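You operate a simulated robot arm through the tools that you are given. There is no shell and no other tool.

You run a simulated robot arm. Do the job below in one go: nothing can be reset, and whatever is moved stays where it is left.

Task
Wind 25 m of cable on small bobbin L302.
Fine: bobbin on the plate, latch at HOLD before the switch goes ON, set the length dial, press START once, wait till it stops, then switch OFF; other bobbins stay empty.

The check looks at the end state, three seconds after you hand in, the way a careful person would. Anything else that was tipped, shoved, dropped, spilled or broken makes it a failure.

Robot
A 7-joint arm with a fingered hand, fixed in place. Base frame: the origin is at the foot of the arm, x ahead of it, y to its left, z up. Lengths are in m, angles in rad, forces in N, time in s.
With the tool pointing down near the work surface it reaches from about 0.12 to 0.76 m from the base axis. Its first joint turns from -1.204 to 3.002 rad. Payload 3.4 kg.
The tool frame sits at the grasp point between the pads (the TCP): z along the fingers, y along the line on which they close. The tips reach 0.039 m beyond it. Largest opening 0.18 m; the body of the gripper starts 0.111 m behind the TCP. The gripper is a hand of 3 fingers: y runs from the thumb to the fingers, the wrist lies at [0, 0, -0.262] in the tool frame, and closing takes about 1.5 s.
Orientation is that of the tool frame in the base frame, as a unit quaternion [x, y, z, w]. With the fingers straight down and closing along the base's y, the tool's x points along the base's -x, its y along +y and its z along -z.

Tools
- The arm moves only by the tool drive_tool. Its argument "plan" is a list that holds one entry, the list of rows, each a list of 6 numbers: the shift along the tool's x, y, z in m, then the turn, a rotation vector about the tool's x, y, z in rad. In form: [[[tx, ty, tz, rx, ry, rz], ...]]. A call has 1 to 20 rows; each row shifts and turns the commanded pose from where the row before left it, along the tool's axes as they then stand. "grip" is the opening, from 0 (shut) to 1 (fully open), set as the call begins (left out, the last holds). Each row takes 0.2 s and may step no farther than 0.05 m and 0.15 rad from the row before; otherwise, or with a gripper value out of range, the whole call is refused. A pose out of reach is approached as far as the arm can. The call stops where the force on the tool passes 40 N (or 10 N more than at its start, if that is more) or the arm is blocked; 0.2 s more then pass. The fingers move at their own pace (about 0.072 m/s each) and stop on an object; they squeeze with about 22 N. The grip force told is the motor's: it shows also when the fingers shut on nothing. Time passes only in rows, and 0.2 s behind the last, so rows that do not move let the fingers close. It gives the time, the measured TCP pose, the force on the tool (base axes), the opening and the grip force at its end, in the units of the frame above (readings bear some noise), with the torque about the TCP (base axes, N m) and any sound that the robot's microphone picked up, and new pictures: "show" is both (left out), scene, wrist or none.
- Cameras (640 x 400 px; columns grow to the right, rows downward): "scene" is fixed at [0.4014, -0.6508, 1.543]; the picture's right is [0.97, 0.23, 0.00], its down [0.21, -0.91, -0.36] and it looks along [-0.08, 0.35, -0.93] (base axes); focal length 256 px, centre (320, 200). "wrist" rides on the gripper at [0.063, -0.036, -0.128] in the tool frame; the picture's right is [0.50, 0.87, 0.00], its down [-0.75, 0.44, -0.49] and it looks along [-0.43, 0.25, 0.87] (tool axes); focal length 226 px, centre (320, 200). There is no depth. A picture from a camera that has moved, and an enlarged one, comes with that camera's place and axes in the base frame and with its lens.
- lift_body(by): slides the trunk up (or, below 0, down) by that many m; the arm rides with it, the base frame stays. It gives what a move gives, with no picture.
- curl_fingers(finger1, finger2, thumb_bend): sets how far each is bent, from 0 (flat) to 1 (curled in); at 0.3 the hand is open as for a grip, at 0.7 the pads meet at the TCP. One left out holds its place. A second passes; each finger stops where it meets its share of the squeeze, and holds until it gets a number again. A gripper value or a shape takes the hand back. It gives what a move gives, with no picture; readings hold the bend of each and the force on the fingers (four entries, about 0 where the hand has none), thumb and palm.
- grasp_type(shape): the hand has 3 fingers and takes this shape, open, in about a second: jaw (thumb against the fingers, like two jaws); tri (thumb and two fingers); tip (a fingertip pinch); poke (one finger out to press); point (the index stretched); flat (the hand flat); cup (the hand cupped); fist (a fist). The gripper value then closes the fingers along that shape, each until it touches; the sizes above hold for jaw. It gives what a move gives, with no picture.
- zoom(camera, box): a new picture of the part [left, top, right, bottom] of that camera's present view, enlarged. The clock stands still meanwhile.
- finish_job(): hands the job in; it is judged then, once.

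Nothing tells you positions but the pictures and the camera data. Unless the task says otherwise, let go and move clear before handing in.

The tools are called after "Emit:" as a command line: name --argument value ..., lists and objects as JSON in quotes. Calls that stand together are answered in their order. drive_tool: Moves the arm, as the interface text tells. Its arguments: {"type":"object","properties":{"plan":{"type":"array"},"grip":{"type":"number"},"show":{"type":"string","enum":["both","scene","wrist","none"]}},"required":["plan"]} The other tools are called the same way: lift_body (by) slides the trunk up or down; grasp_type (shape) gives the hand a shape; curl_fingers (finger1, finger2, thumb_bend) moves the fingers one by one; zoom (camera, box) takes an enlarged picture of a part of a camera's view; finish_job () hands the job in.

At the start:

```text
t: 0.0
position: [0.3292, -0.4085, 1.1971]
tcp_rot: [0.001, 1.0, 0.001, -0.001]
ft_force: [0.0, -0.1, 0.2]
ft_torque: [-0.02, 0.01, -0.04]
width: 0.1799
grip_force: 0.2
shape: jaw
bend: [0.3, 0.3, 0.3]
finger forces: [0.0, 0.0, 0.1, 0.0, 0.0, 0.1]
trunk travel left (down, up): [-0.3, 0.242]
```

scene: 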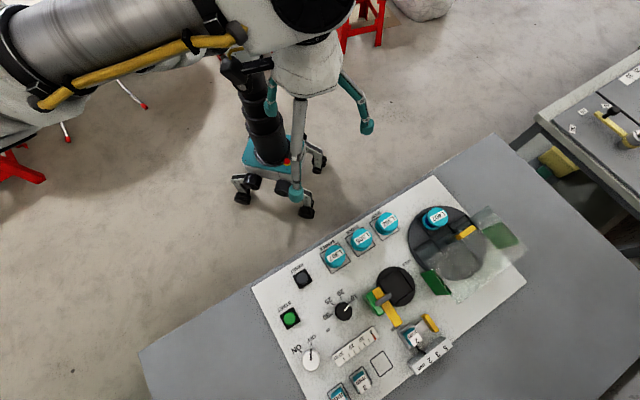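
wrist: 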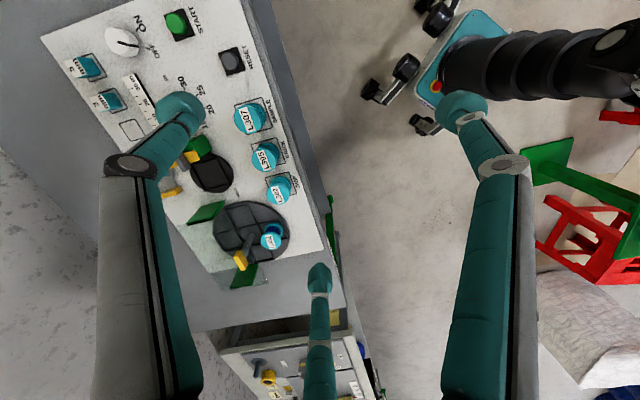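

I see a grey bench with a white panel that carries a START button, a RESET button, a dial, an ON/OFF switch, a plate with a latch, and several bobbins. I'll take enlarged views before moving anything.

Emit:
zoom --camera "scene" --box '[240, 170, 400, 270]'

Emit:
zoom --camera "scene" --box '[380, 180, 540, 280]'

Emit:
zoom --camera "scene" --box '[260, 260, 420, 360]'

Emit:
zoom --camera "scene" --box '[320, 300, 480, 400]'

Emit:
zoom --camera "wrist" --box '[40, 0, 200, 100]'

Emit:
zoom --camera "wrist" --box '[160, 80, 320, 180]'

Emit:
zoom --camera "wrist" --box '[180, 170, 340, 270]'

```text
4.00 times, centred on (320, 220) of scene
camera zoom: at [0.4014, -0.6508, 1.543], right [0.97, 0.23, 0.0], down [0.21, -0.91, -0.36], along [-0.08, 0.35, -0.93], focal length 1024 px, centre (320, 120)
```

zoom: 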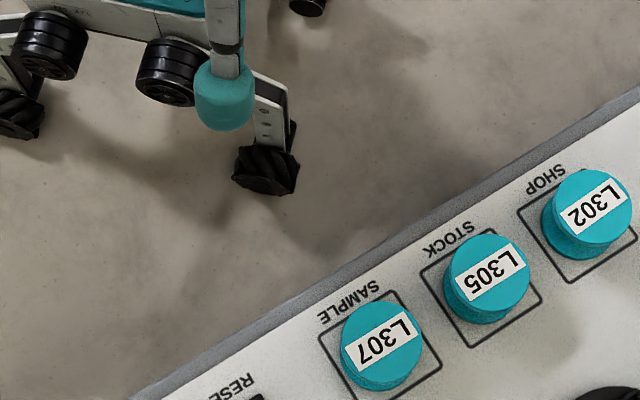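

```text
4.00 times, centred on (460, 230) of scene
camera zoom: at [0.4014, -0.6508, 1.543], right [0.97, 0.23, 0.0], down [0.21, -0.91, -0.36], along [-0.08, 0.35, -0.93], focal length 1024 px, centre (-240, 80)
```

zoom: 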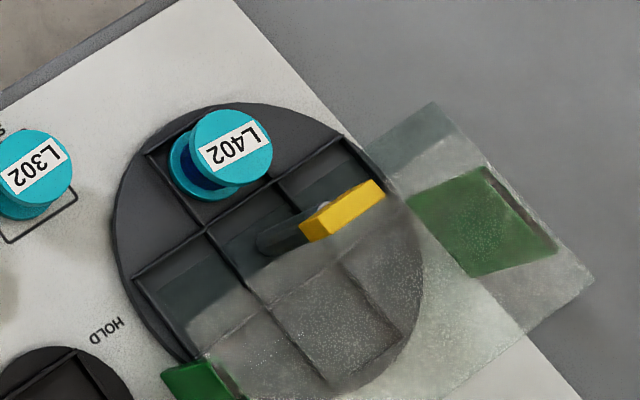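

```text
4.00 times, centred on (340, 310) of scene
camera zoom: at [0.4014, -0.6508, 1.543], right [0.97, 0.23, 0.0], down [0.21, -0.91, -0.36], along [-0.08, 0.35, -0.93], focal length 1024 px, centre (240, -240)
```

zoom: 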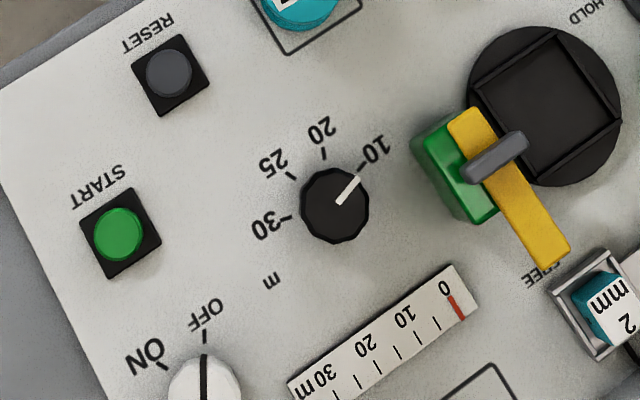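

```text
4.00 times, centred on (400, 350) of scene
camera zoom: at [0.4014, -0.6508, 1.543], right [0.97, 0.23, 0.0], down [0.21, -0.91, -0.36], along [-0.08, 0.35, -0.93], focal length 1024 px, centre (0, -400)
```

zoom: 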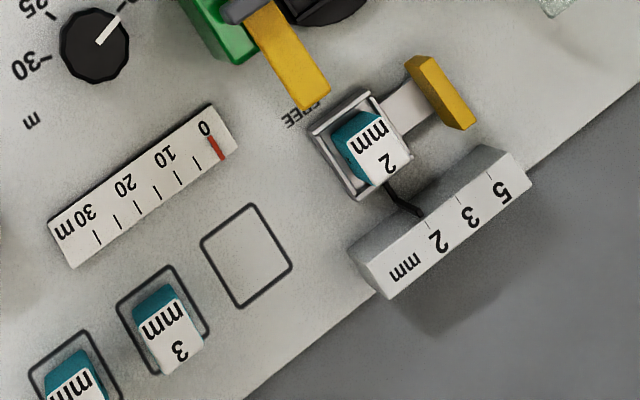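

```text
4.00 times, centred on (120, 50) of wrist
camera zoom: at [0.2664, -0.4446, 1.3262], right [-0.5, 0.87, 0.0], down [0.75, 0.43, 0.49], along [0.43, 0.25, -0.87], focal length 904 px, centre (1120, 800)
```

zoom: 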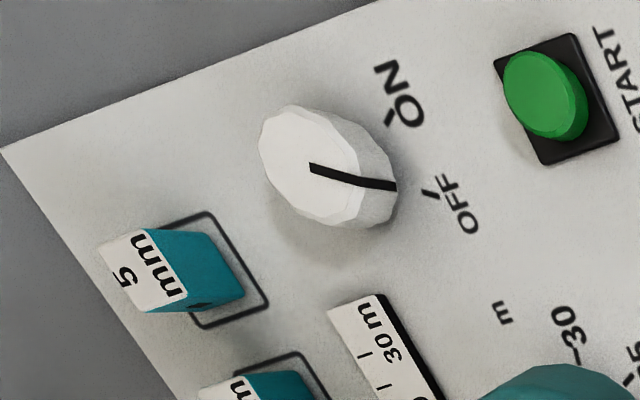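

```text
4.00 times, centred on (240, 130) of wrist
camera zoom: at [0.2664, -0.4446, 1.3262], right [-0.5, 0.87, 0.0], down [0.75, 0.43, 0.49], along [0.43, 0.25, -0.87], focal length 904 px, centre (640, 480)
```

zoom: 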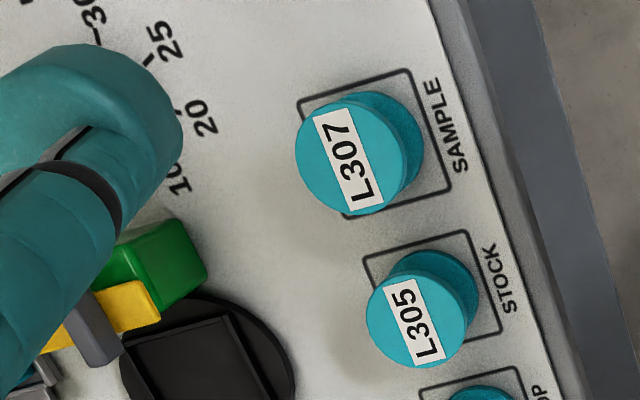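

```text
4.00 times, centred on (260, 220) of wrist
camera zoom: at [0.2664, -0.4446, 1.3262], right [-0.5, 0.87, 0.0], down [0.75, 0.43, 0.49], along [0.43, 0.25, -0.87], focal length 904 px, centre (560, 120)
```

zoom: 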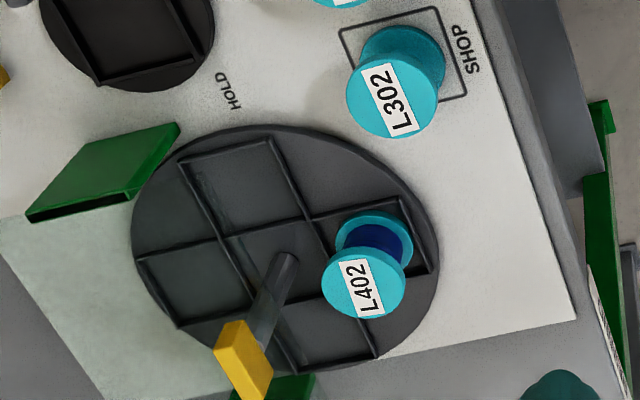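

The panel top seems to lie near z≈0.775. L302 is near (0.55, -0.40), the small black plate near (0.60, -0.57), and the knobs are farther out. I'll look closer at the latch, the dial and the switch.

Emit:
zoom --camera "scene" --box '[355, 260, 435, 310]'

Emit:
zoom --camera "scene" --box '[280, 325, 360, 375]'

Emit:
zoom --camera "scene" --box '[315, 280, 375, 320]'

Emit:
zoom --camera "wrist" --box '[160, 130, 260, 200]'

Emit:
zoom --camera "scene" --box '[0, 0, 400, 250]'

```text
8.00 times, centred on (395, 285) of scene
camera zoom: at [0.4014, -0.6508, 1.543], right [0.97, 0.23, 0.0], down [0.21, -0.91, -0.36], along [-0.08, 0.35, -0.93], focal length 2049 px, centre (-280, -480)
```

zoom: 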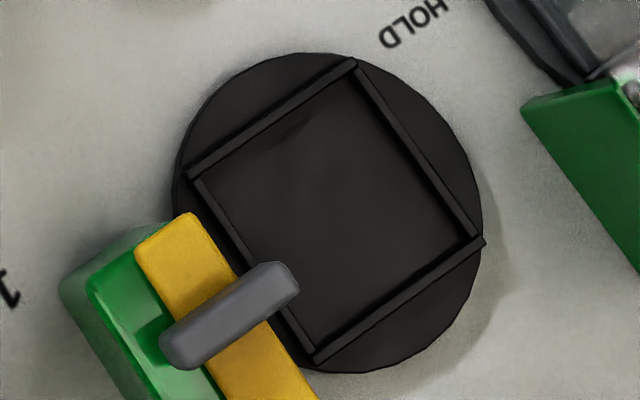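

```text
8.00 times, centred on (320, 350) of scene
camera zoom: at [0.4014, -0.6508, 1.543], right [0.97, 0.23, 0.0], down [0.21, -0.91, -0.36], along [-0.08, 0.35, -0.93], focal length 2049 px, centre (320, -1000)
```

zoom: 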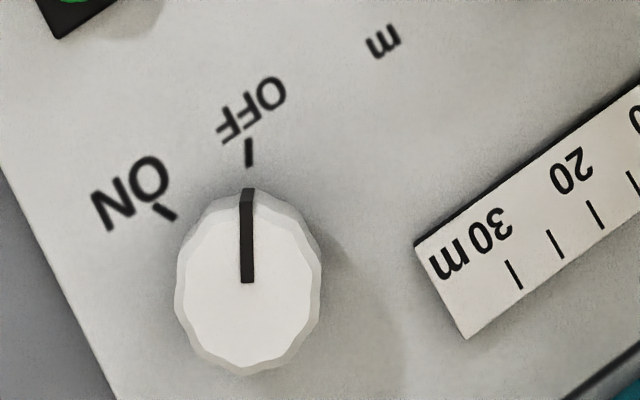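

```text
10.00 times, centred on (345, 300) of scene
camera zoom: at [0.4014, -0.6508, 1.543], right [0.97, 0.23, 0.0], down [0.21, -0.91, -0.36], along [-0.08, 0.35, -0.93], focal length 2561 px, centre (70, -800)
```

zoom: 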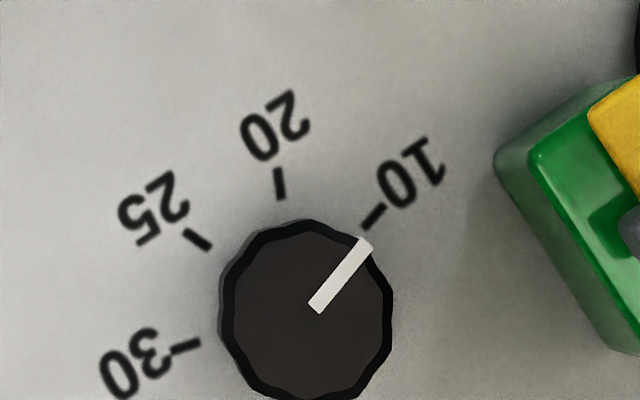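

```text
5.71 times, centred on (210, 165) of wrist
camera zoom: at [0.2664, -0.4446, 1.3262], right [-0.5, 0.87, 0.0], down [0.75, 0.43, 0.49], along [0.43, 0.25, -0.87], focal length 1292 px, centre (949, 400)
```

zoom: 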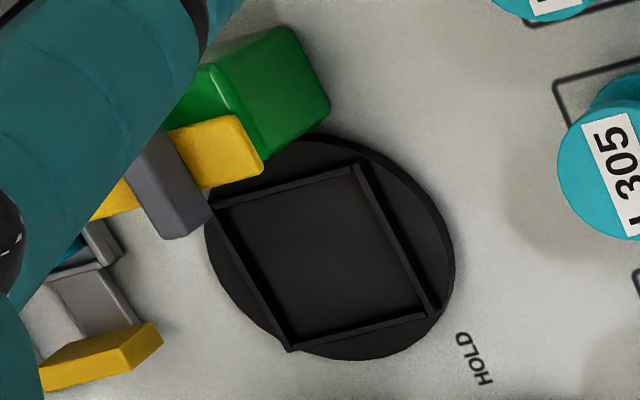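

```text
1.60 times, centred on (200, 125) of scene
camera zoom: at [0.4014, -0.6508, 1.543], right [0.97, 0.23, 0.0], down [0.21, -0.91, -0.36], along [-0.08, 0.35, -0.93], focal length 410 px, centre (512, 320)
```

zoom: 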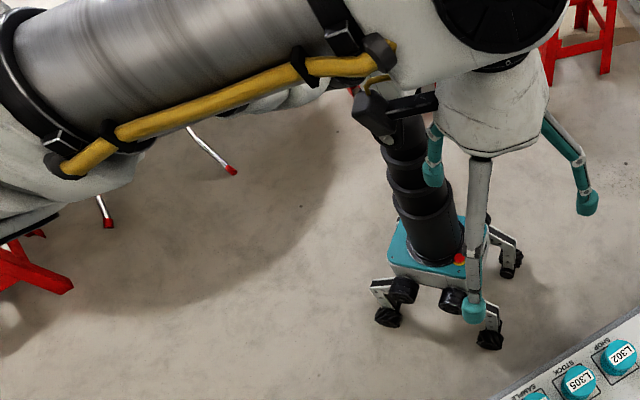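

The latch is a yellow arm on a green block, and it now lies on the FREE side of the small plate. I'll turn the tool 45° so it lines up with the panel, and lower it a bit for a closer look.

Emit:
drive_tool --plan '[[[-0.02, -0.01, 0.025, 0, 0, 0], [-0.02, -0.01, 0.025, 0, 0, 0], [-0.02, -0.01, 0.025, 0, 0, 0], [-0.02, -0.01, 0.025, 0, 0, 0], [0, 0, 0, 0, 0, 0.131], [0, 0, 0, 0, 0, 0.131], [0, 0, 0, 0, 0, 0.131], [0, 0, 0, 0, 0, 0.131], [0, 0, 0, 0, 0, 0.131], [0, 0, 0, 0, 0, 0.131]]]' --show "both"

```text
t: 2.2
position: [0.4088, -0.4428, 1.0995]
tcp_rot: [0.385, 0.923, -0.002, 0.001]
ft_force: [1.3, -0.7, -0.1]
ft_torque: [0.0, -0.02, -0.01]
width: 0.1797
grip_force: 0.0
shape: jaw
bend: [0.3, 0.3, 0.3]
finger forces: [0.0, 0.1, 0.0, 0.0, 0.1, 0.0]
trunk travel left (down, up): [-0.3, 0.242]
camera wrist: at [0.339, -0.4229, 1.2286], right [0.26, 0.96, 0.0], down [0.84, -0.23, 0.49], along [0.47, -0.13, -0.87], focal length 226 px, centre (320, 200)
```

scene: 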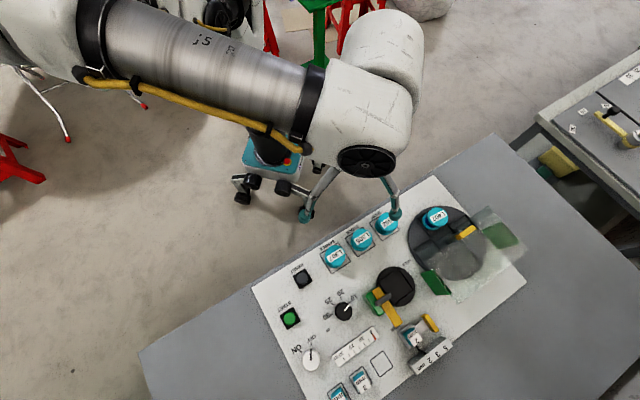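
wrist: 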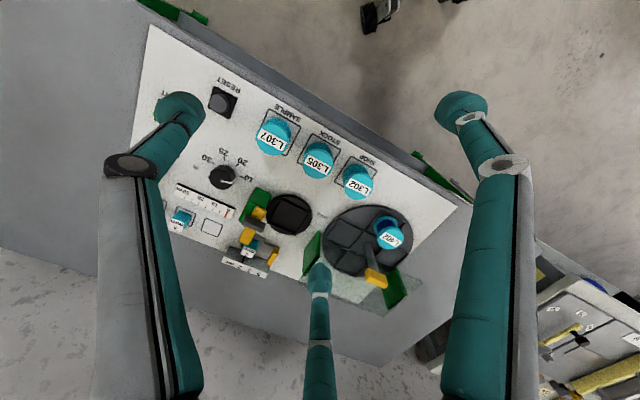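

The wrist camera now covers the whole panel. I'll enlarge the latch area and the row of bobbins.

Emit:
zoom --camera "wrist" --box '[215, 170, 335, 245]'

Emit:
zoom --camera "wrist" --box '[240, 100, 400, 200]'

Emit:
zoom --camera "wrist" --box '[295, 190, 455, 290]'

Emit:
zoom --camera "wrist" --box '[135, 80, 295, 180]'

Emit:
zoom --camera "wrist" --box '[160, 170, 320, 270]'

```text
5.33 times, centred on (275, 208) of wrist
camera zoom: at [0.339, -0.4229, 1.2286], right [0.26, 0.96, 0.0], down [0.84, -0.23, 0.49], along [0.47, -0.13, -0.87], focal length 1206 px, centre (560, 160)
```

zoom: 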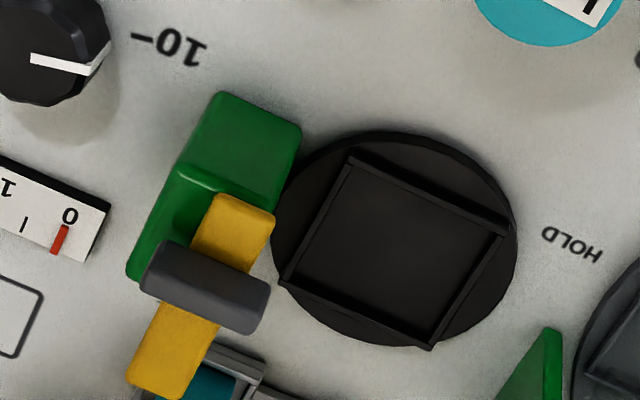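

```text
4.00 times, centred on (320, 150) of wrist
camera zoom: at [0.339, -0.4229, 1.2286], right [0.26, 0.96, 0.0], down [0.84, -0.23, 0.49], along [0.47, -0.13, -0.87], focal length 904 px, centre (320, 400)
```

zoom: 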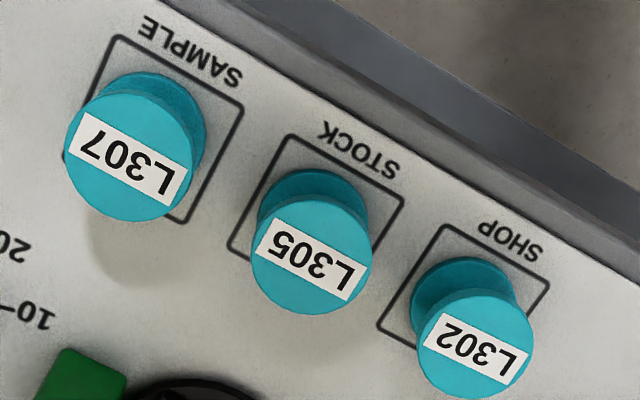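

```text
4.00 times, centred on (375, 240) of wrist
camera zoom: at [0.339, -0.4229, 1.2286], right [0.26, 0.96, 0.0], down [0.84, -0.23, 0.49], along [0.47, -0.13, -0.87], focal length 904 px, centre (100, 40)
```

zoom: 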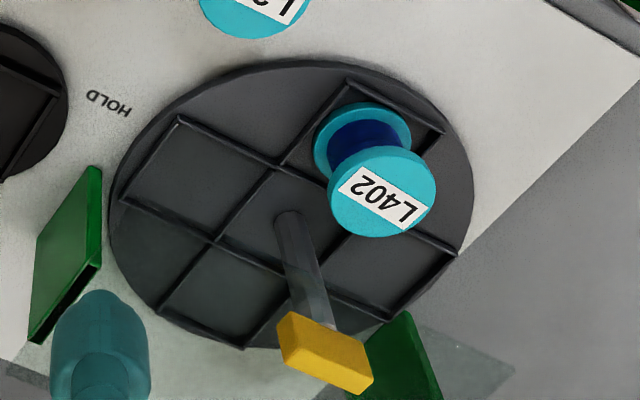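

```text
4.00 times, centred on (215, 130) of wrist
camera zoom: at [0.339, -0.4229, 1.2286], right [0.26, 0.96, 0.0], down [0.84, -0.23, 0.49], along [0.47, -0.13, -0.87], focal length 904 px, centre (740, 480)
```

zoom: 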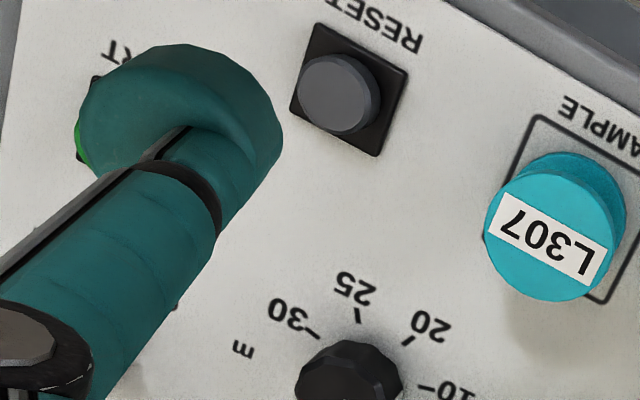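

```text
4.00 times, centred on (240, 220) of wrist
camera zoom: at [0.339, -0.4229, 1.2286], right [0.26, 0.96, 0.0], down [0.84, -0.23, 0.49], along [0.47, -0.13, -0.87], focal length 904 px, centre (640, 120)
```

zoom: 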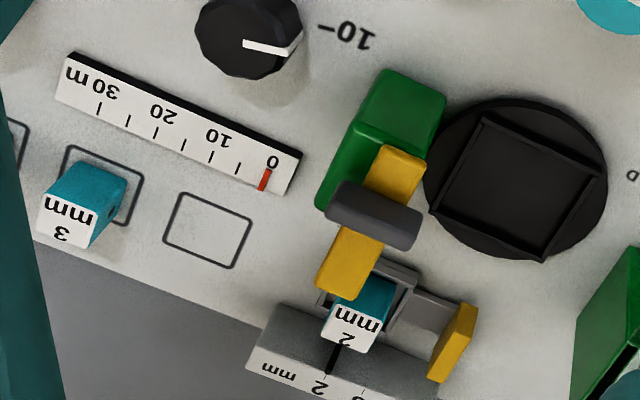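

The bobbin top is near (0.547, -0.400, 0.825) and the small plate centre near (0.602, -0.570, 0.783). The plate is about 0.83 m out, so I'll test how far the arm reaches with the tool straight down at a safe height.

Emit:
drive_tool --plan '[[[-0.0378, 0.008, 0.0167, 0, 0, 0], [-0.0378, 0.008, 0.0167, 0, 0, 0], [-0.0378, 0.008, 0.0167, 0, 0, 0], [-0.0378, 0.008, 0.0167, 0, 0, 0], [-0.0378, 0.008, 0.0167, 0, 0, 0], [-0.0378, 0.008, 0.0167, 0, 0, 0], [0, 0, 0, 0, 0, 0]]]' --show "both"

```text
t: 3.8
position: [0.6021, -0.5714, 1.003]
tcp_rot: [0.383, 0.924, -0.001, 0.002]
ft_force: [-0.6, 1.3, 0.4]
ft_torque: [0.03, -0.02, 0.0]
width: 0.1797
grip_force: 0.1
shape: jaw
bend: [0.3, 0.3, 0.3]
finger forces: [0.1, 0.0, 0.0, 0.0, 0.0, 0.0]
trunk travel left (down, up): [-0.3, 0.242]
camera wrist: at [0.5329, -0.5522, 1.1314], right [0.26, 0.97, 0.0], down [0.84, -0.22, 0.49], along [0.48, -0.13, -0.87], focal length 226 px, centre (320, 200)
```

scene: 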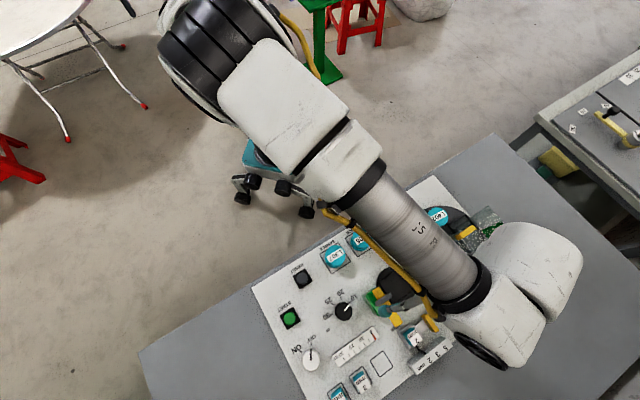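
wrist: 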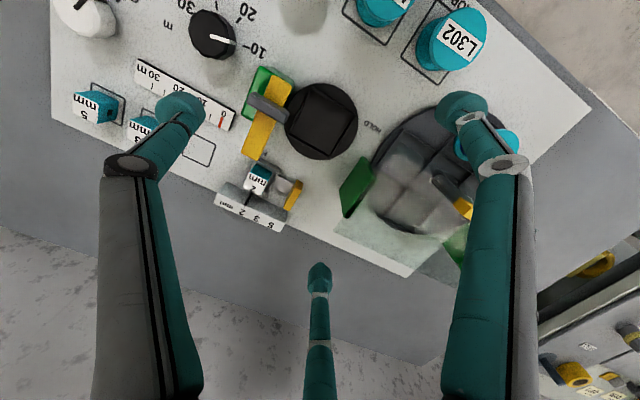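

The arm reaches the plate with the tool straight down. The fingers are spread at 120°, which suits round bobbins and knobs. Next I'll look closely at the latch and the plate from here.

Emit:
zoom --camera "wrist" --box '[205, 55, 365, 155]'

Emit:
zoom --camera "wrist" --box '[340, 80, 500, 180]'

Emit:
zoom --camera "wrist" --box '[50, 0, 210, 100]'

Emit:
zoom --camera "wrist" --box '[320, 140, 480, 290]'

Emit:
zoom --camera "wrist" --box '[200, 140, 310, 240]'

```text
4.00 times, centred on (285, 105) of wrist
camera zoom: at [0.5329, -0.5522, 1.1314], right [0.26, 0.97, 0.0], down [0.84, -0.22, 0.49], along [0.48, -0.13, -0.87], focal length 904 px, centre (460, 580)
```

zoom: 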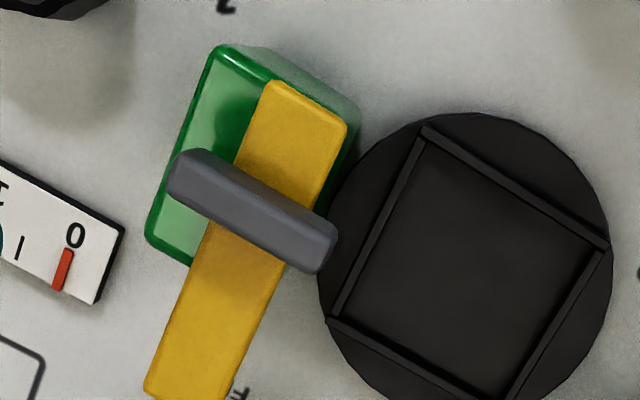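

```text
4.00 times, centred on (420, 130) of wrist
camera zoom: at [0.5329, -0.5522, 1.1314], right [0.26, 0.97, 0.0], down [0.84, -0.22, 0.49], along [0.48, -0.13, -0.87], focal length 904 px, centre (-80, 480)
```

zoom: 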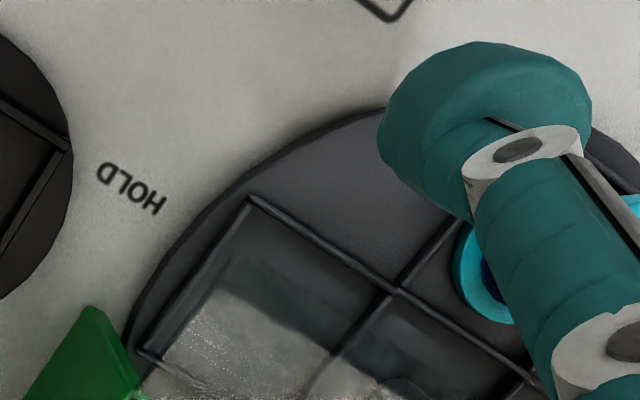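

```text
4.00 times, centred on (130, 50) of wrist
camera zoom: at [0.5329, -0.5522, 1.1314], right [0.26, 0.97, 0.0], down [0.84, -0.22, 0.49], along [0.48, -0.13, -0.87], focal length 904 px, centre (1080, 800)
```

zoom: 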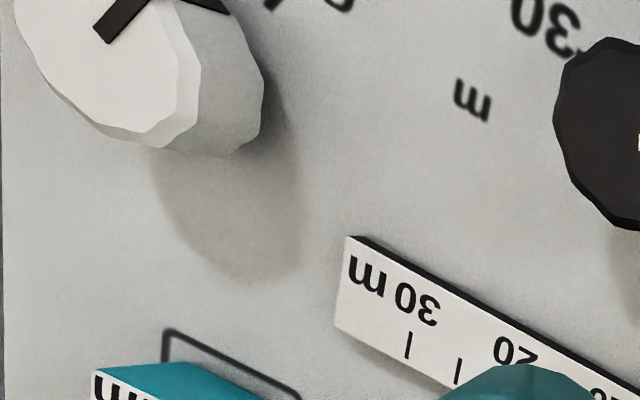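

```text
2.67 times, centred on (400, 215) of wrist
camera zoom: at [0.5329, -0.5522, 1.1314], right [0.26, 0.97, 0.0], down [0.84, -0.22, 0.49], along [0.48, -0.13, -0.87], focal length 603 px, centre (107, 160)
```

zoom: 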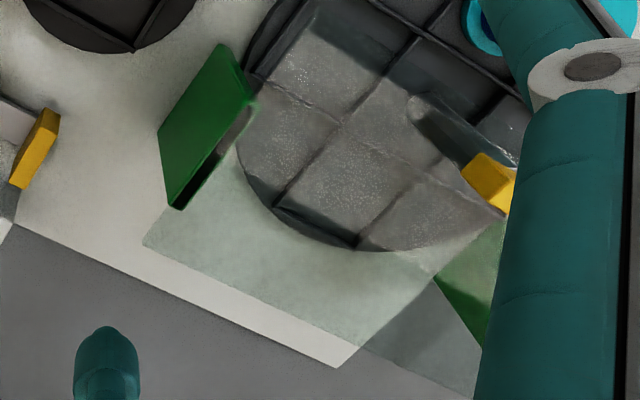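

```text
4.00 times, centred on (255, 190) of wrist
camera zoom: at [0.5329, -0.5522, 1.1314], right [0.26, 0.97, 0.0], down [0.84, -0.22, 0.49], along [0.48, -0.13, -0.87], focal length 904 px, centre (580, 240)
```

zoom: 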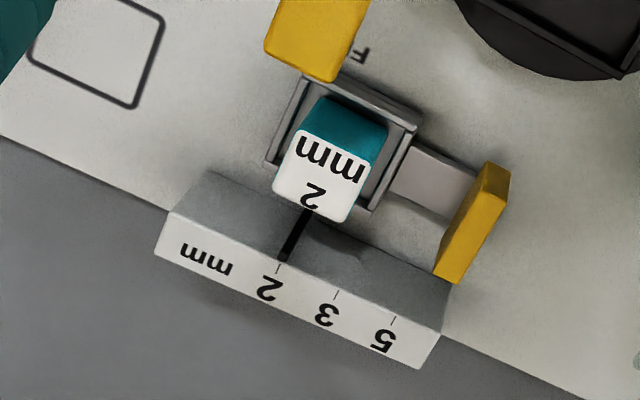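

The latch looks like a yellow bar turning on the green block with a raised grey handle, and it needs to swing about 90° across the plate to HOLD. I'll go above L302 and turn the hand so the fingers stay clear of L305, and later of the latch.

Emit:
drive_tool --plan '[[[0.04, 0.0203, 0, 0, 0, 0], [0.04, 0.0203, 0, 0, 0, 0], [0.04, 0.0203, 0, 0, 0, 0], [0.04, 0.0203, 0, 0, 0, 0], [0, 0, 0, 0, 0, -0.1496], [0, 0, 0, 0, 0, -0.1496], [0, 0, 0, 0, 0, -0.1496], [0, 0, 0, 0, 0, -0.1496], [0, 0, 0, 0, 0, -0.1496], [0, 0, 0, 0, 0, -0.1496], [0, 0, 0, 0, 0, -0.1496], [0, 0, 0, 0, 0, 0]]]' --grip 0.65 --show "both"

```text
t: 6.4
position: [0.5475, -0.4, 0.9991]
tcp_rot: [-0.13, 0.991, -0.003, -0.001]
ft_force: [0.7, 0.1, 0.4]
ft_torque: [-0.01, -0.04, -0.01]
width: 0.1173
grip_force: 0.1
shape: jaw
bend: [0.66, 0.66, 0.66]
finger forces: [0.0, 0.1, 0.0, 0.0, 0.0, 0.0]
trunk travel left (down, up): [-0.3, 0.242]
camera wrist: at [0.4967, -0.4498, 1.1284], right [-0.71, 0.71, 0.0], down [0.62, 0.62, 0.49], along [0.35, 0.34, -0.87], focal length 226 px, centre (320, 200)
```

scene: 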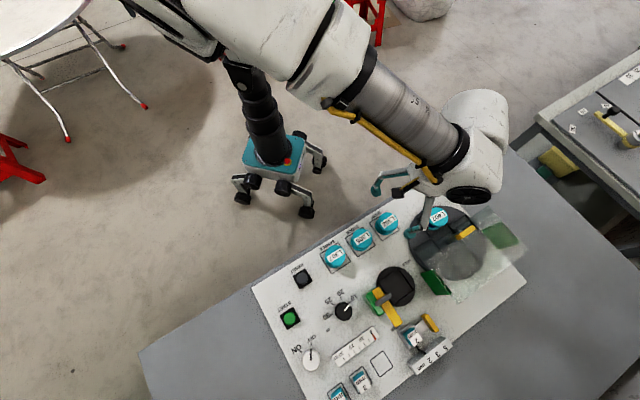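
wrist: 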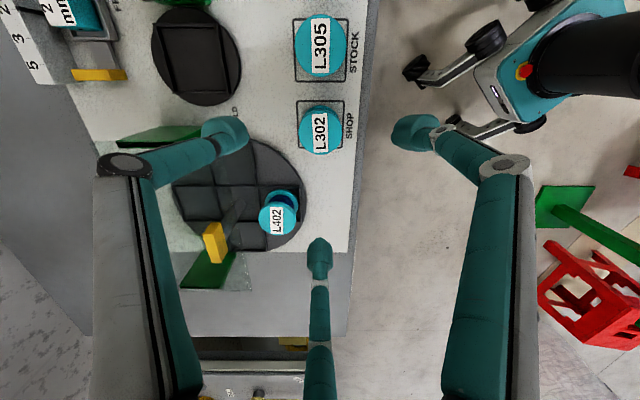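

The TCP is now above L302 with the fingers pointing away from its neighbours. I'll check the alignment in a close-up.

Emit:
zoom --camera "wrist" --box '[280, 90, 360, 160]'

Emit:
zoom --camera "wrist" --box '[130, 0, 250, 110]'

```text
5.71 times, centred on (320, 125) of wrist
camera zoom: at [0.4967, -0.4498, 1.1284], right [-0.71, 0.71, 0.0], down [0.62, 0.62, 0.49], along [0.35, 0.34, -0.87], focal length 1292 px, centre (320, 629)
```

zoom: 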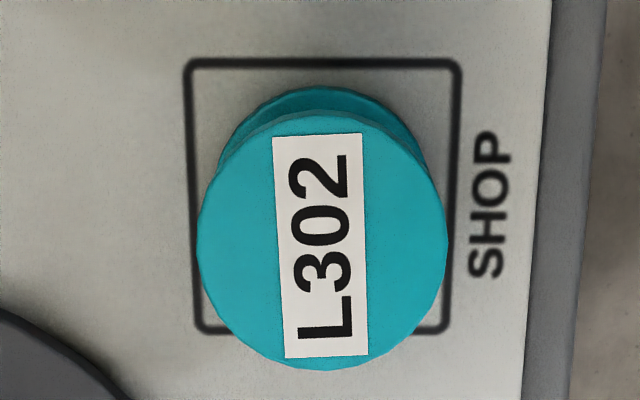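

```text
3.64 times, centred on (190, 55) of wrist
camera zoom: at [0.4967, -0.4498, 1.1284], right [-0.71, 0.71, 0.0], down [0.62, 0.62, 0.49], along [0.35, 0.34, -0.87], focal length 822 px, centre (793, 727)
```

zoom: 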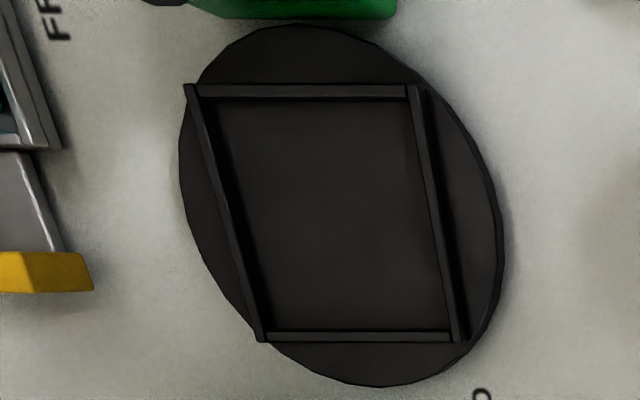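

L302 is centred at about (0.545, -0.401), with a 58 mm diameter and its top at about 0.825, and the seat is about 68 mm wide inside. I'll centre the tool and descend over the bobbin.

Emit:
drive_tool --plan '[[[0.0027, 0, 0, 0, 0, 0], [0, 0, 0.04, 0, 0, 0], [0, 0, 0.04, 0, 0, 0], [0, 0, 0.03, 0, 0, 0], [0, 0, 0.02, 0, 0, 0], [0, 0, 0, 0, 0, 0]]]' --show "both"

```text
t: 7.8
position: [0.5474, -0.4006, 0.8685]
tcp_rot: [-0.13, 0.992, -0.002, 0.0]
ft_force: [-0.4, 0.1, 0.0]
ft_torque: [-0.02, 0.02, 0.0]
width: 0.1173
grip_force: 0.1
shape: jaw
bend: [0.66, 0.66, 0.66]
finger forces: [0.0, 0.0, 0.0, 0.0, 0.0, 0.0]
trunk travel left (down, up): [-0.3, 0.242]
camera wrist: at [0.4934, -0.4514, 0.9986], right [-0.71, 0.71, 0.0], down [0.62, 0.62, 0.49], along [0.35, 0.34, -0.87], focal length 226 px, centre (320, 200)
```

scene: 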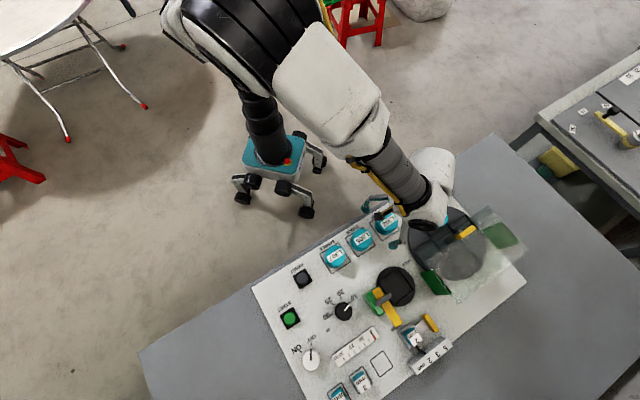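
wrist: 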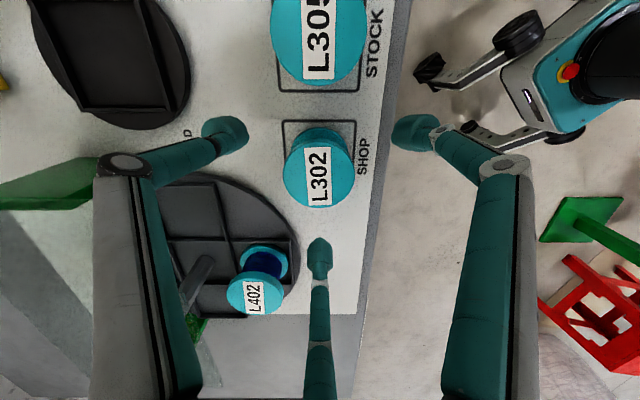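

Emit:
zoom --camera "wrist" --box '[240, 110, 400, 210]'

```text
4.00 times, centred on (320, 160) of wrist
camera zoom: at [0.4934, -0.4514, 0.9986], right [-0.71, 0.71, 0.0], down [0.62, 0.62, 0.49], along [0.35, 0.34, -0.87], focal length 904 px, centre (320, 360)
```

zoom: 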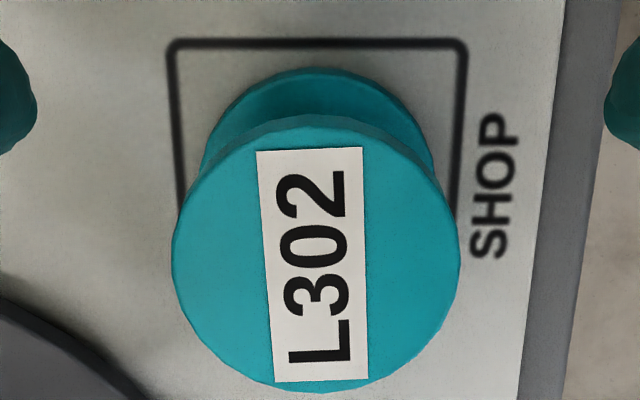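

The tool is centred over the bobbin to within about 1 mm. I'll go down the last 43 mm and close gently.

Emit:
drive_tool --plan '[[[0, 0, 0.015, 0, 0, 0], [0, 0, 0.015, 0, 0, 0], [0, 0, 0.012, 0, 0, 0], [0, 0, 0, 0, 0, 0]]]' --show "wrist"

```text
t: 8.8
position: [0.5442, -0.4011, 0.8272]
tcp_rot: [-0.13, 0.992, -0.002, 0.0]
ft_force: [0.3, 0.7, 0.8]
ft_torque: [-0.01, -0.02, -0.01]
width: 0.1175
grip_force: 0.0
shape: jaw
bend: [0.66, 0.66, 0.66]
finger forces: [0.1, 0.0, 0.0, 0.0, 0.0, 0.0]
trunk travel left (down, up): [-0.3, 0.242]
camera wrist: at [0.4928, -0.4512, 0.9563], right [-0.71, 0.71, 0.0], down [0.62, 0.62, 0.49], along [0.35, 0.34, -0.87], focal length 226 px, centre (320, 200)
```

wrist: 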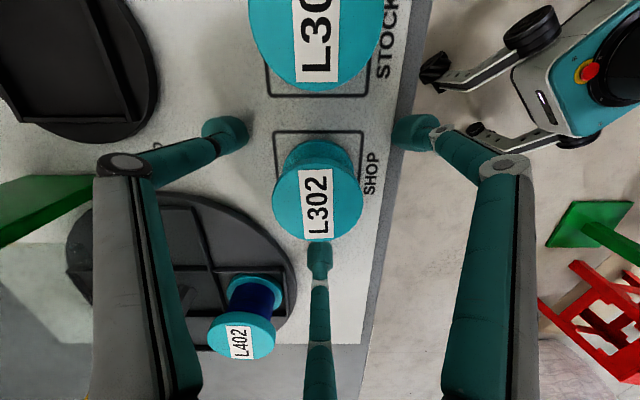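

The bobbin is centred between the fingers. I'll close on it.

Emit:
drive_tool --plan '[[[0, 0, 0, 0, 0, 0], [0, 0, 0, 0, 0, 0], [0, 0, 0, 0, 0, 0], [0, 0, 0, 0, 0, 0], [0, 0, 0, 0, 0, 0], [0, 0, 0, 0, 0, 0], [0, 0, 0, 0, 0, 0]]]' --grip 0.15 --show "both"

```text
t: 10.4
position: [0.5452, -0.4, 0.8305]
tcp_rot: [-0.13, 0.992, -0.003, 0.002]
ft_force: [2.3, 1.2, 28.8]
ft_torque: [0.18, 0.02, -0.08]
width: 0.0453
grip_force: 21.6
shape: jaw
bend: [0.73, 0.73, 0.76]
finger forces: [42.1, 34.1, 0.1, 0.1, 32.7, 0.0]
trunk travel left (down, up): [-0.3, 0.242]
camera wrist: at [0.4927, -0.4495, 0.9593], right [-0.71, 0.71, -0.01], down [0.61, 0.62, 0.49], along [0.35, 0.34, -0.87], focal length 226 px, centre (320, 200)
```

scene: 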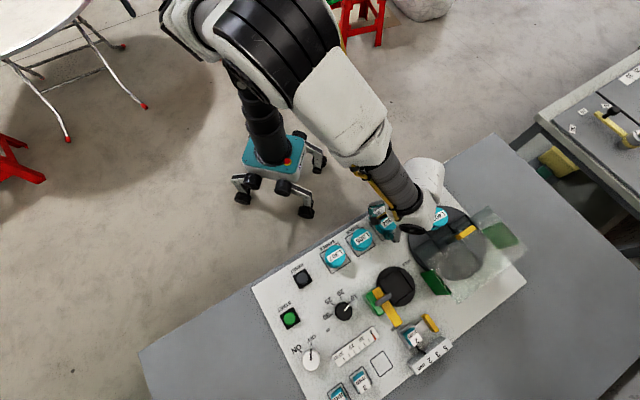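
wrist: 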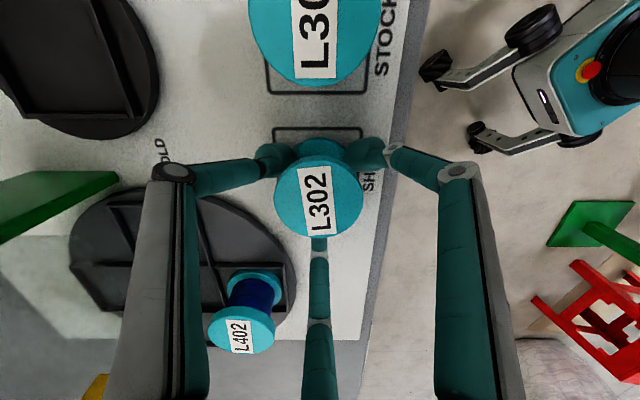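

The fingers closed between the flanges and are pushing down a little, with about 29 N on the tool. I'll ease up a few millimetres to relieve that before lifting.

Emit:
drive_tool --plan '[[[0, 0, -0.003, 0, 0, 0], [0, 0, -0.002, 0, 0, 0], [0, 0, 0, 0, 0, 0], [0, 0, 0, 0, 0, 0]]]' --show "wrist"

Emit:
zoom --camera "wrist" --box '[240, 120, 400, 260]'

```text
t: 11.4
position: [0.5424, -0.4009, 0.8315]
tcp_rot: [-0.129, 0.992, -0.002, -0.001]
ft_force: [0.6, 0.4, 3.0]
ft_torque: [0.05, 0.06, -0.02]
width: 0.0444
grip_force: 21.9
shape: jaw
bend: [0.72, 0.73, 0.76]
finger forces: [26.0, 24.2, 0.0, 0.1, 22.5, 0.0]
trunk travel left (down, up): [-0.3, 0.242]
camera wrist: at [0.4917, -0.4516, 0.9603], right [-0.71, 0.71, 0.0], down [0.62, 0.62, 0.49], along [0.35, 0.34, -0.87], focal length 226 px, centre (320, 200)
```

wrist: 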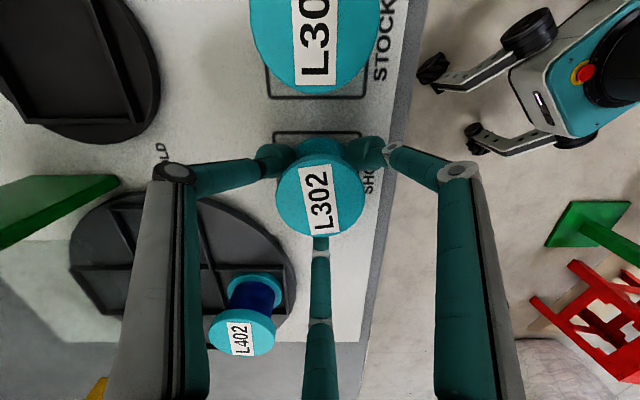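

```text
2.86 times, centred on (320, 190) of wrist
camera zoom: at [0.4917, -0.4516, 0.9603], right [-0.71, 0.71, 0.0], down [0.62, 0.62, 0.49], along [0.35, 0.34, -0.87], focal length 646 px, centre (320, 229)
```

zoom: 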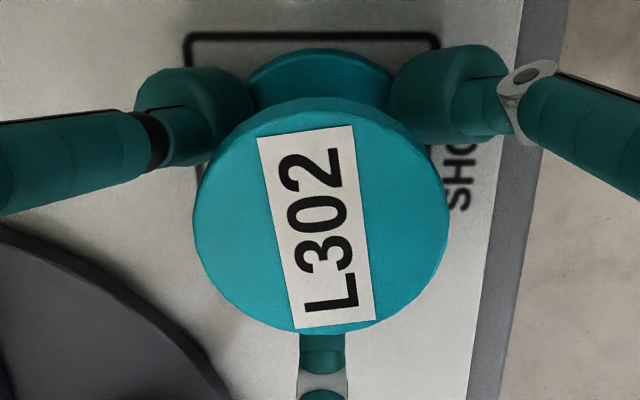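

The vertical load has dropped to about 3 N and the grip force holds at 22 N. I'll lift.

Emit:
drive_tool --plan '[[[0, 0, -0.01, 0, 0, 0], [0, 0, -0.02, 0, 0, 0], [0, 0, -0.03, 0, 0, 0], [0, 0, -0.03, 0, 0, 0], [0, 0, 0, 0, 0, 0]]]' --show "both"

Emit:
zoom --camera "wrist" --box '[240, 120, 400, 260]'

```text
t: 12.6
position: [0.5439, -0.4004, 0.9217]
tcp_rot: [-0.13, 0.992, -0.001, 0.0]
ft_force: [-0.2, -0.5, -0.3]
ft_torque: [-0.01, -0.02, 0.01]
width: 0.0431
grip_force: 21.8
shape: jaw
bend: [0.72, 0.73, 0.76]
finger forces: [22.3, 19.0, 0.0, 0.0, 20.4, 0.0]
trunk travel left (down, up): [-0.3, 0.242]
camera wrist: at [0.4934, -0.4499, 1.0514], right [-0.71, 0.71, 0.0], down [0.62, 0.62, 0.49], along [0.35, 0.34, -0.87], focal length 226 px, centre (320, 200)
```

scene: 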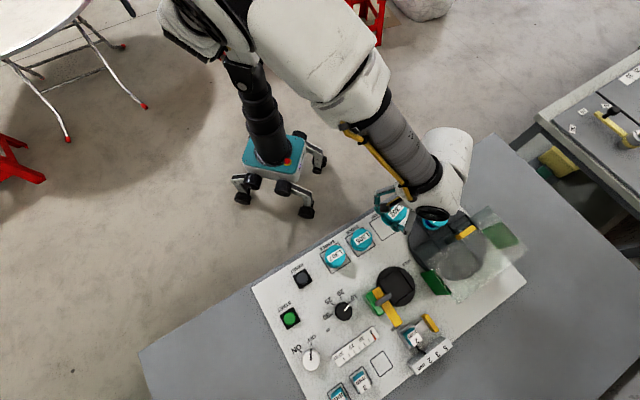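
wrist: 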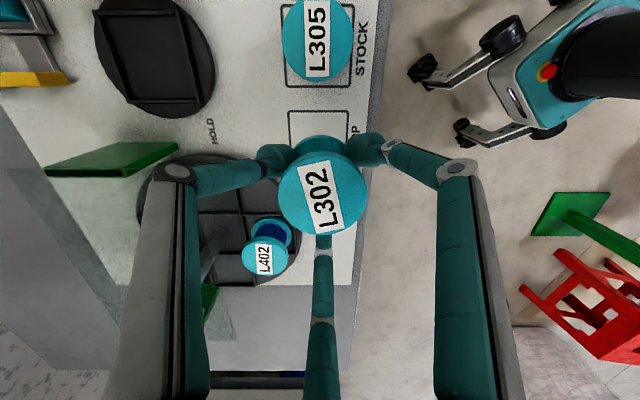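

```text
2.86 times, centred on (320, 190) of wrist
camera zoom: at [0.4934, -0.4499, 1.0514], right [-0.71, 0.71, 0.0], down [0.62, 0.62, 0.49], along [0.35, 0.34, -0.87], focal length 646 px, centre (320, 229)
```

zoom: 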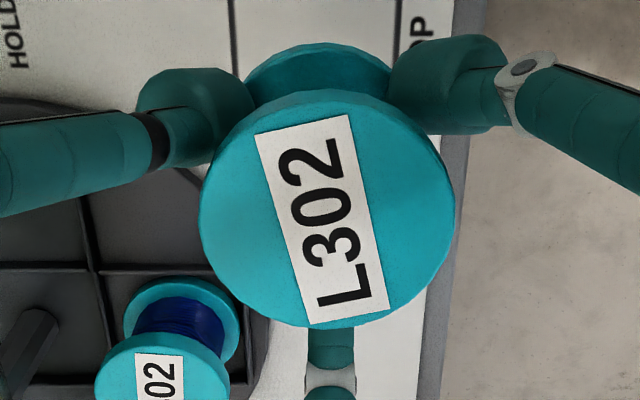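

The bobbin is held and lifted. A green guard wall, about 0.87 high, stands beside the seat, so I'll raise a little, go above the plate and turn the hand 25° to keep the fingers clear of the wall and the latch.

Emit:
drive_tool --plan '[[[0, 0, -0.02, 0, 0, 0], [-0.0027, -0.036, 0, 0, 0, 0], [-0.0027, -0.036, 0, 0, 0, 0], [-0.0027, -0.036, 0, 0, 0, 0], [-0.0027, -0.036, 0, 0, 0, 0], [-0.0027, -0.036, 0, 0, 0, 0], [0, 0, 0, 0, 0, -0.1454], [0, 0, 0, 0, 0, -0.1454], [0, 0, 0, 0, 0, -0.1454], [0, 0, 0, 0, 0, 0]]]' --show "both"

```text
t: 14.8
position: [0.6047, -0.571, 0.942]
tcp_rot: [-0.342, 0.94, -0.002, -0.001]
ft_force: [0.0, -0.5, -0.6]
ft_torque: [-0.01, -0.01, 0.02]
width: 0.0431
grip_force: 22.1
shape: jaw
bend: [0.72, 0.73, 0.76]
finger forces: [21.2, 18.7, 0.0, 0.0, 20.0, 0.0]
trunk travel left (down, up): [-0.3, 0.242]
camera wrist: at [0.5793, -0.638, 1.0718], right [-0.94, 0.34, 0.0], down [0.3, 0.82, 0.49], along [0.17, 0.46, -0.87], focal length 226 px, centre (320, 200)
```

scene: 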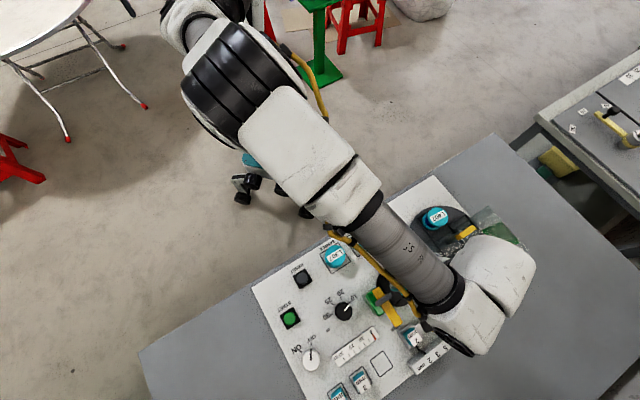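
wrist: 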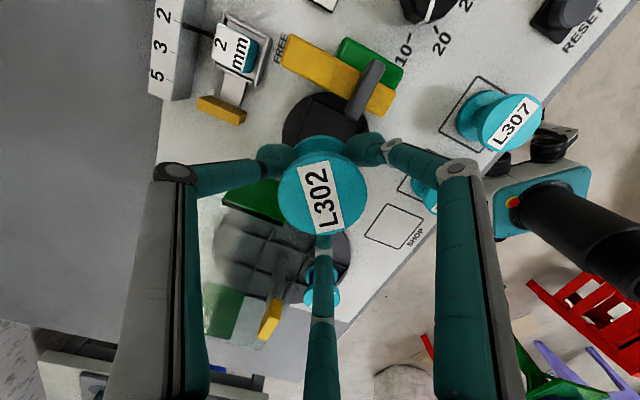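

Emit:
zoom --camera "wrist" --box '[240, 40, 432, 160]'

Emit:
zoom --camera "wrist" --box '[180, 130, 420, 280]'

Emit:
zoom --camera "scene" --box '[340, 250, 460, 325]'

```text
3.33 times, centred on (336, 100) of wrist
camera zoom: at [0.5793, -0.638, 1.0718], right [-0.94, 0.34, 0.0], down [0.3, 0.82, 0.49], along [0.17, 0.46, -0.87], focal length 754 px, centre (267, 533)
```

zoom: 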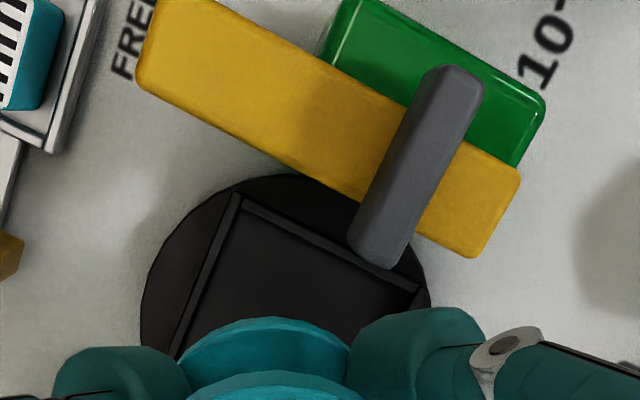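

```text
2.67 times, centred on (300, 205) of wrist
camera zoom: at [0.5793, -0.638, 1.0718], right [-0.94, 0.34, 0.0], down [0.3, 0.82, 0.49], along [0.17, 0.46, -0.87], focal length 603 px, centre (373, 187)
```

zoom: 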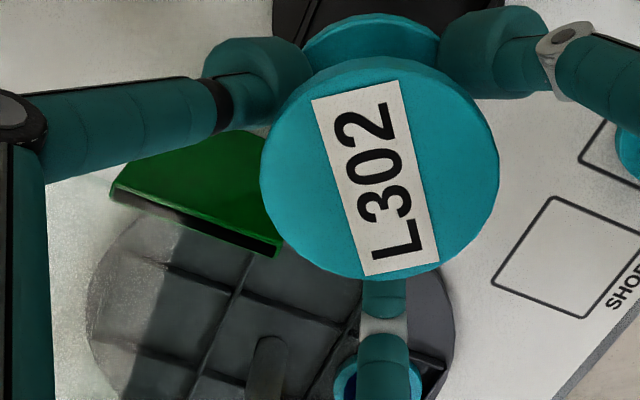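

```text
5.33 times, centred on (400, 288) of scene
camera zoom: at [0.4014, -0.6508, 1.543], right [0.97, 0.23, 0.0], down [0.21, -0.91, -0.36], along [-0.08, 0.35, -0.93], focal length 1366 px, centre (-107, -267)
```

zoom: 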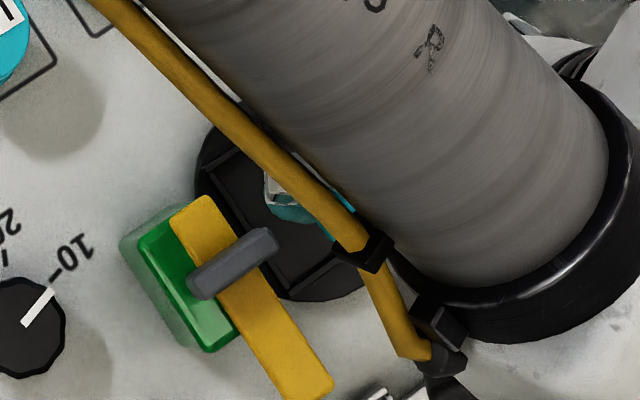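

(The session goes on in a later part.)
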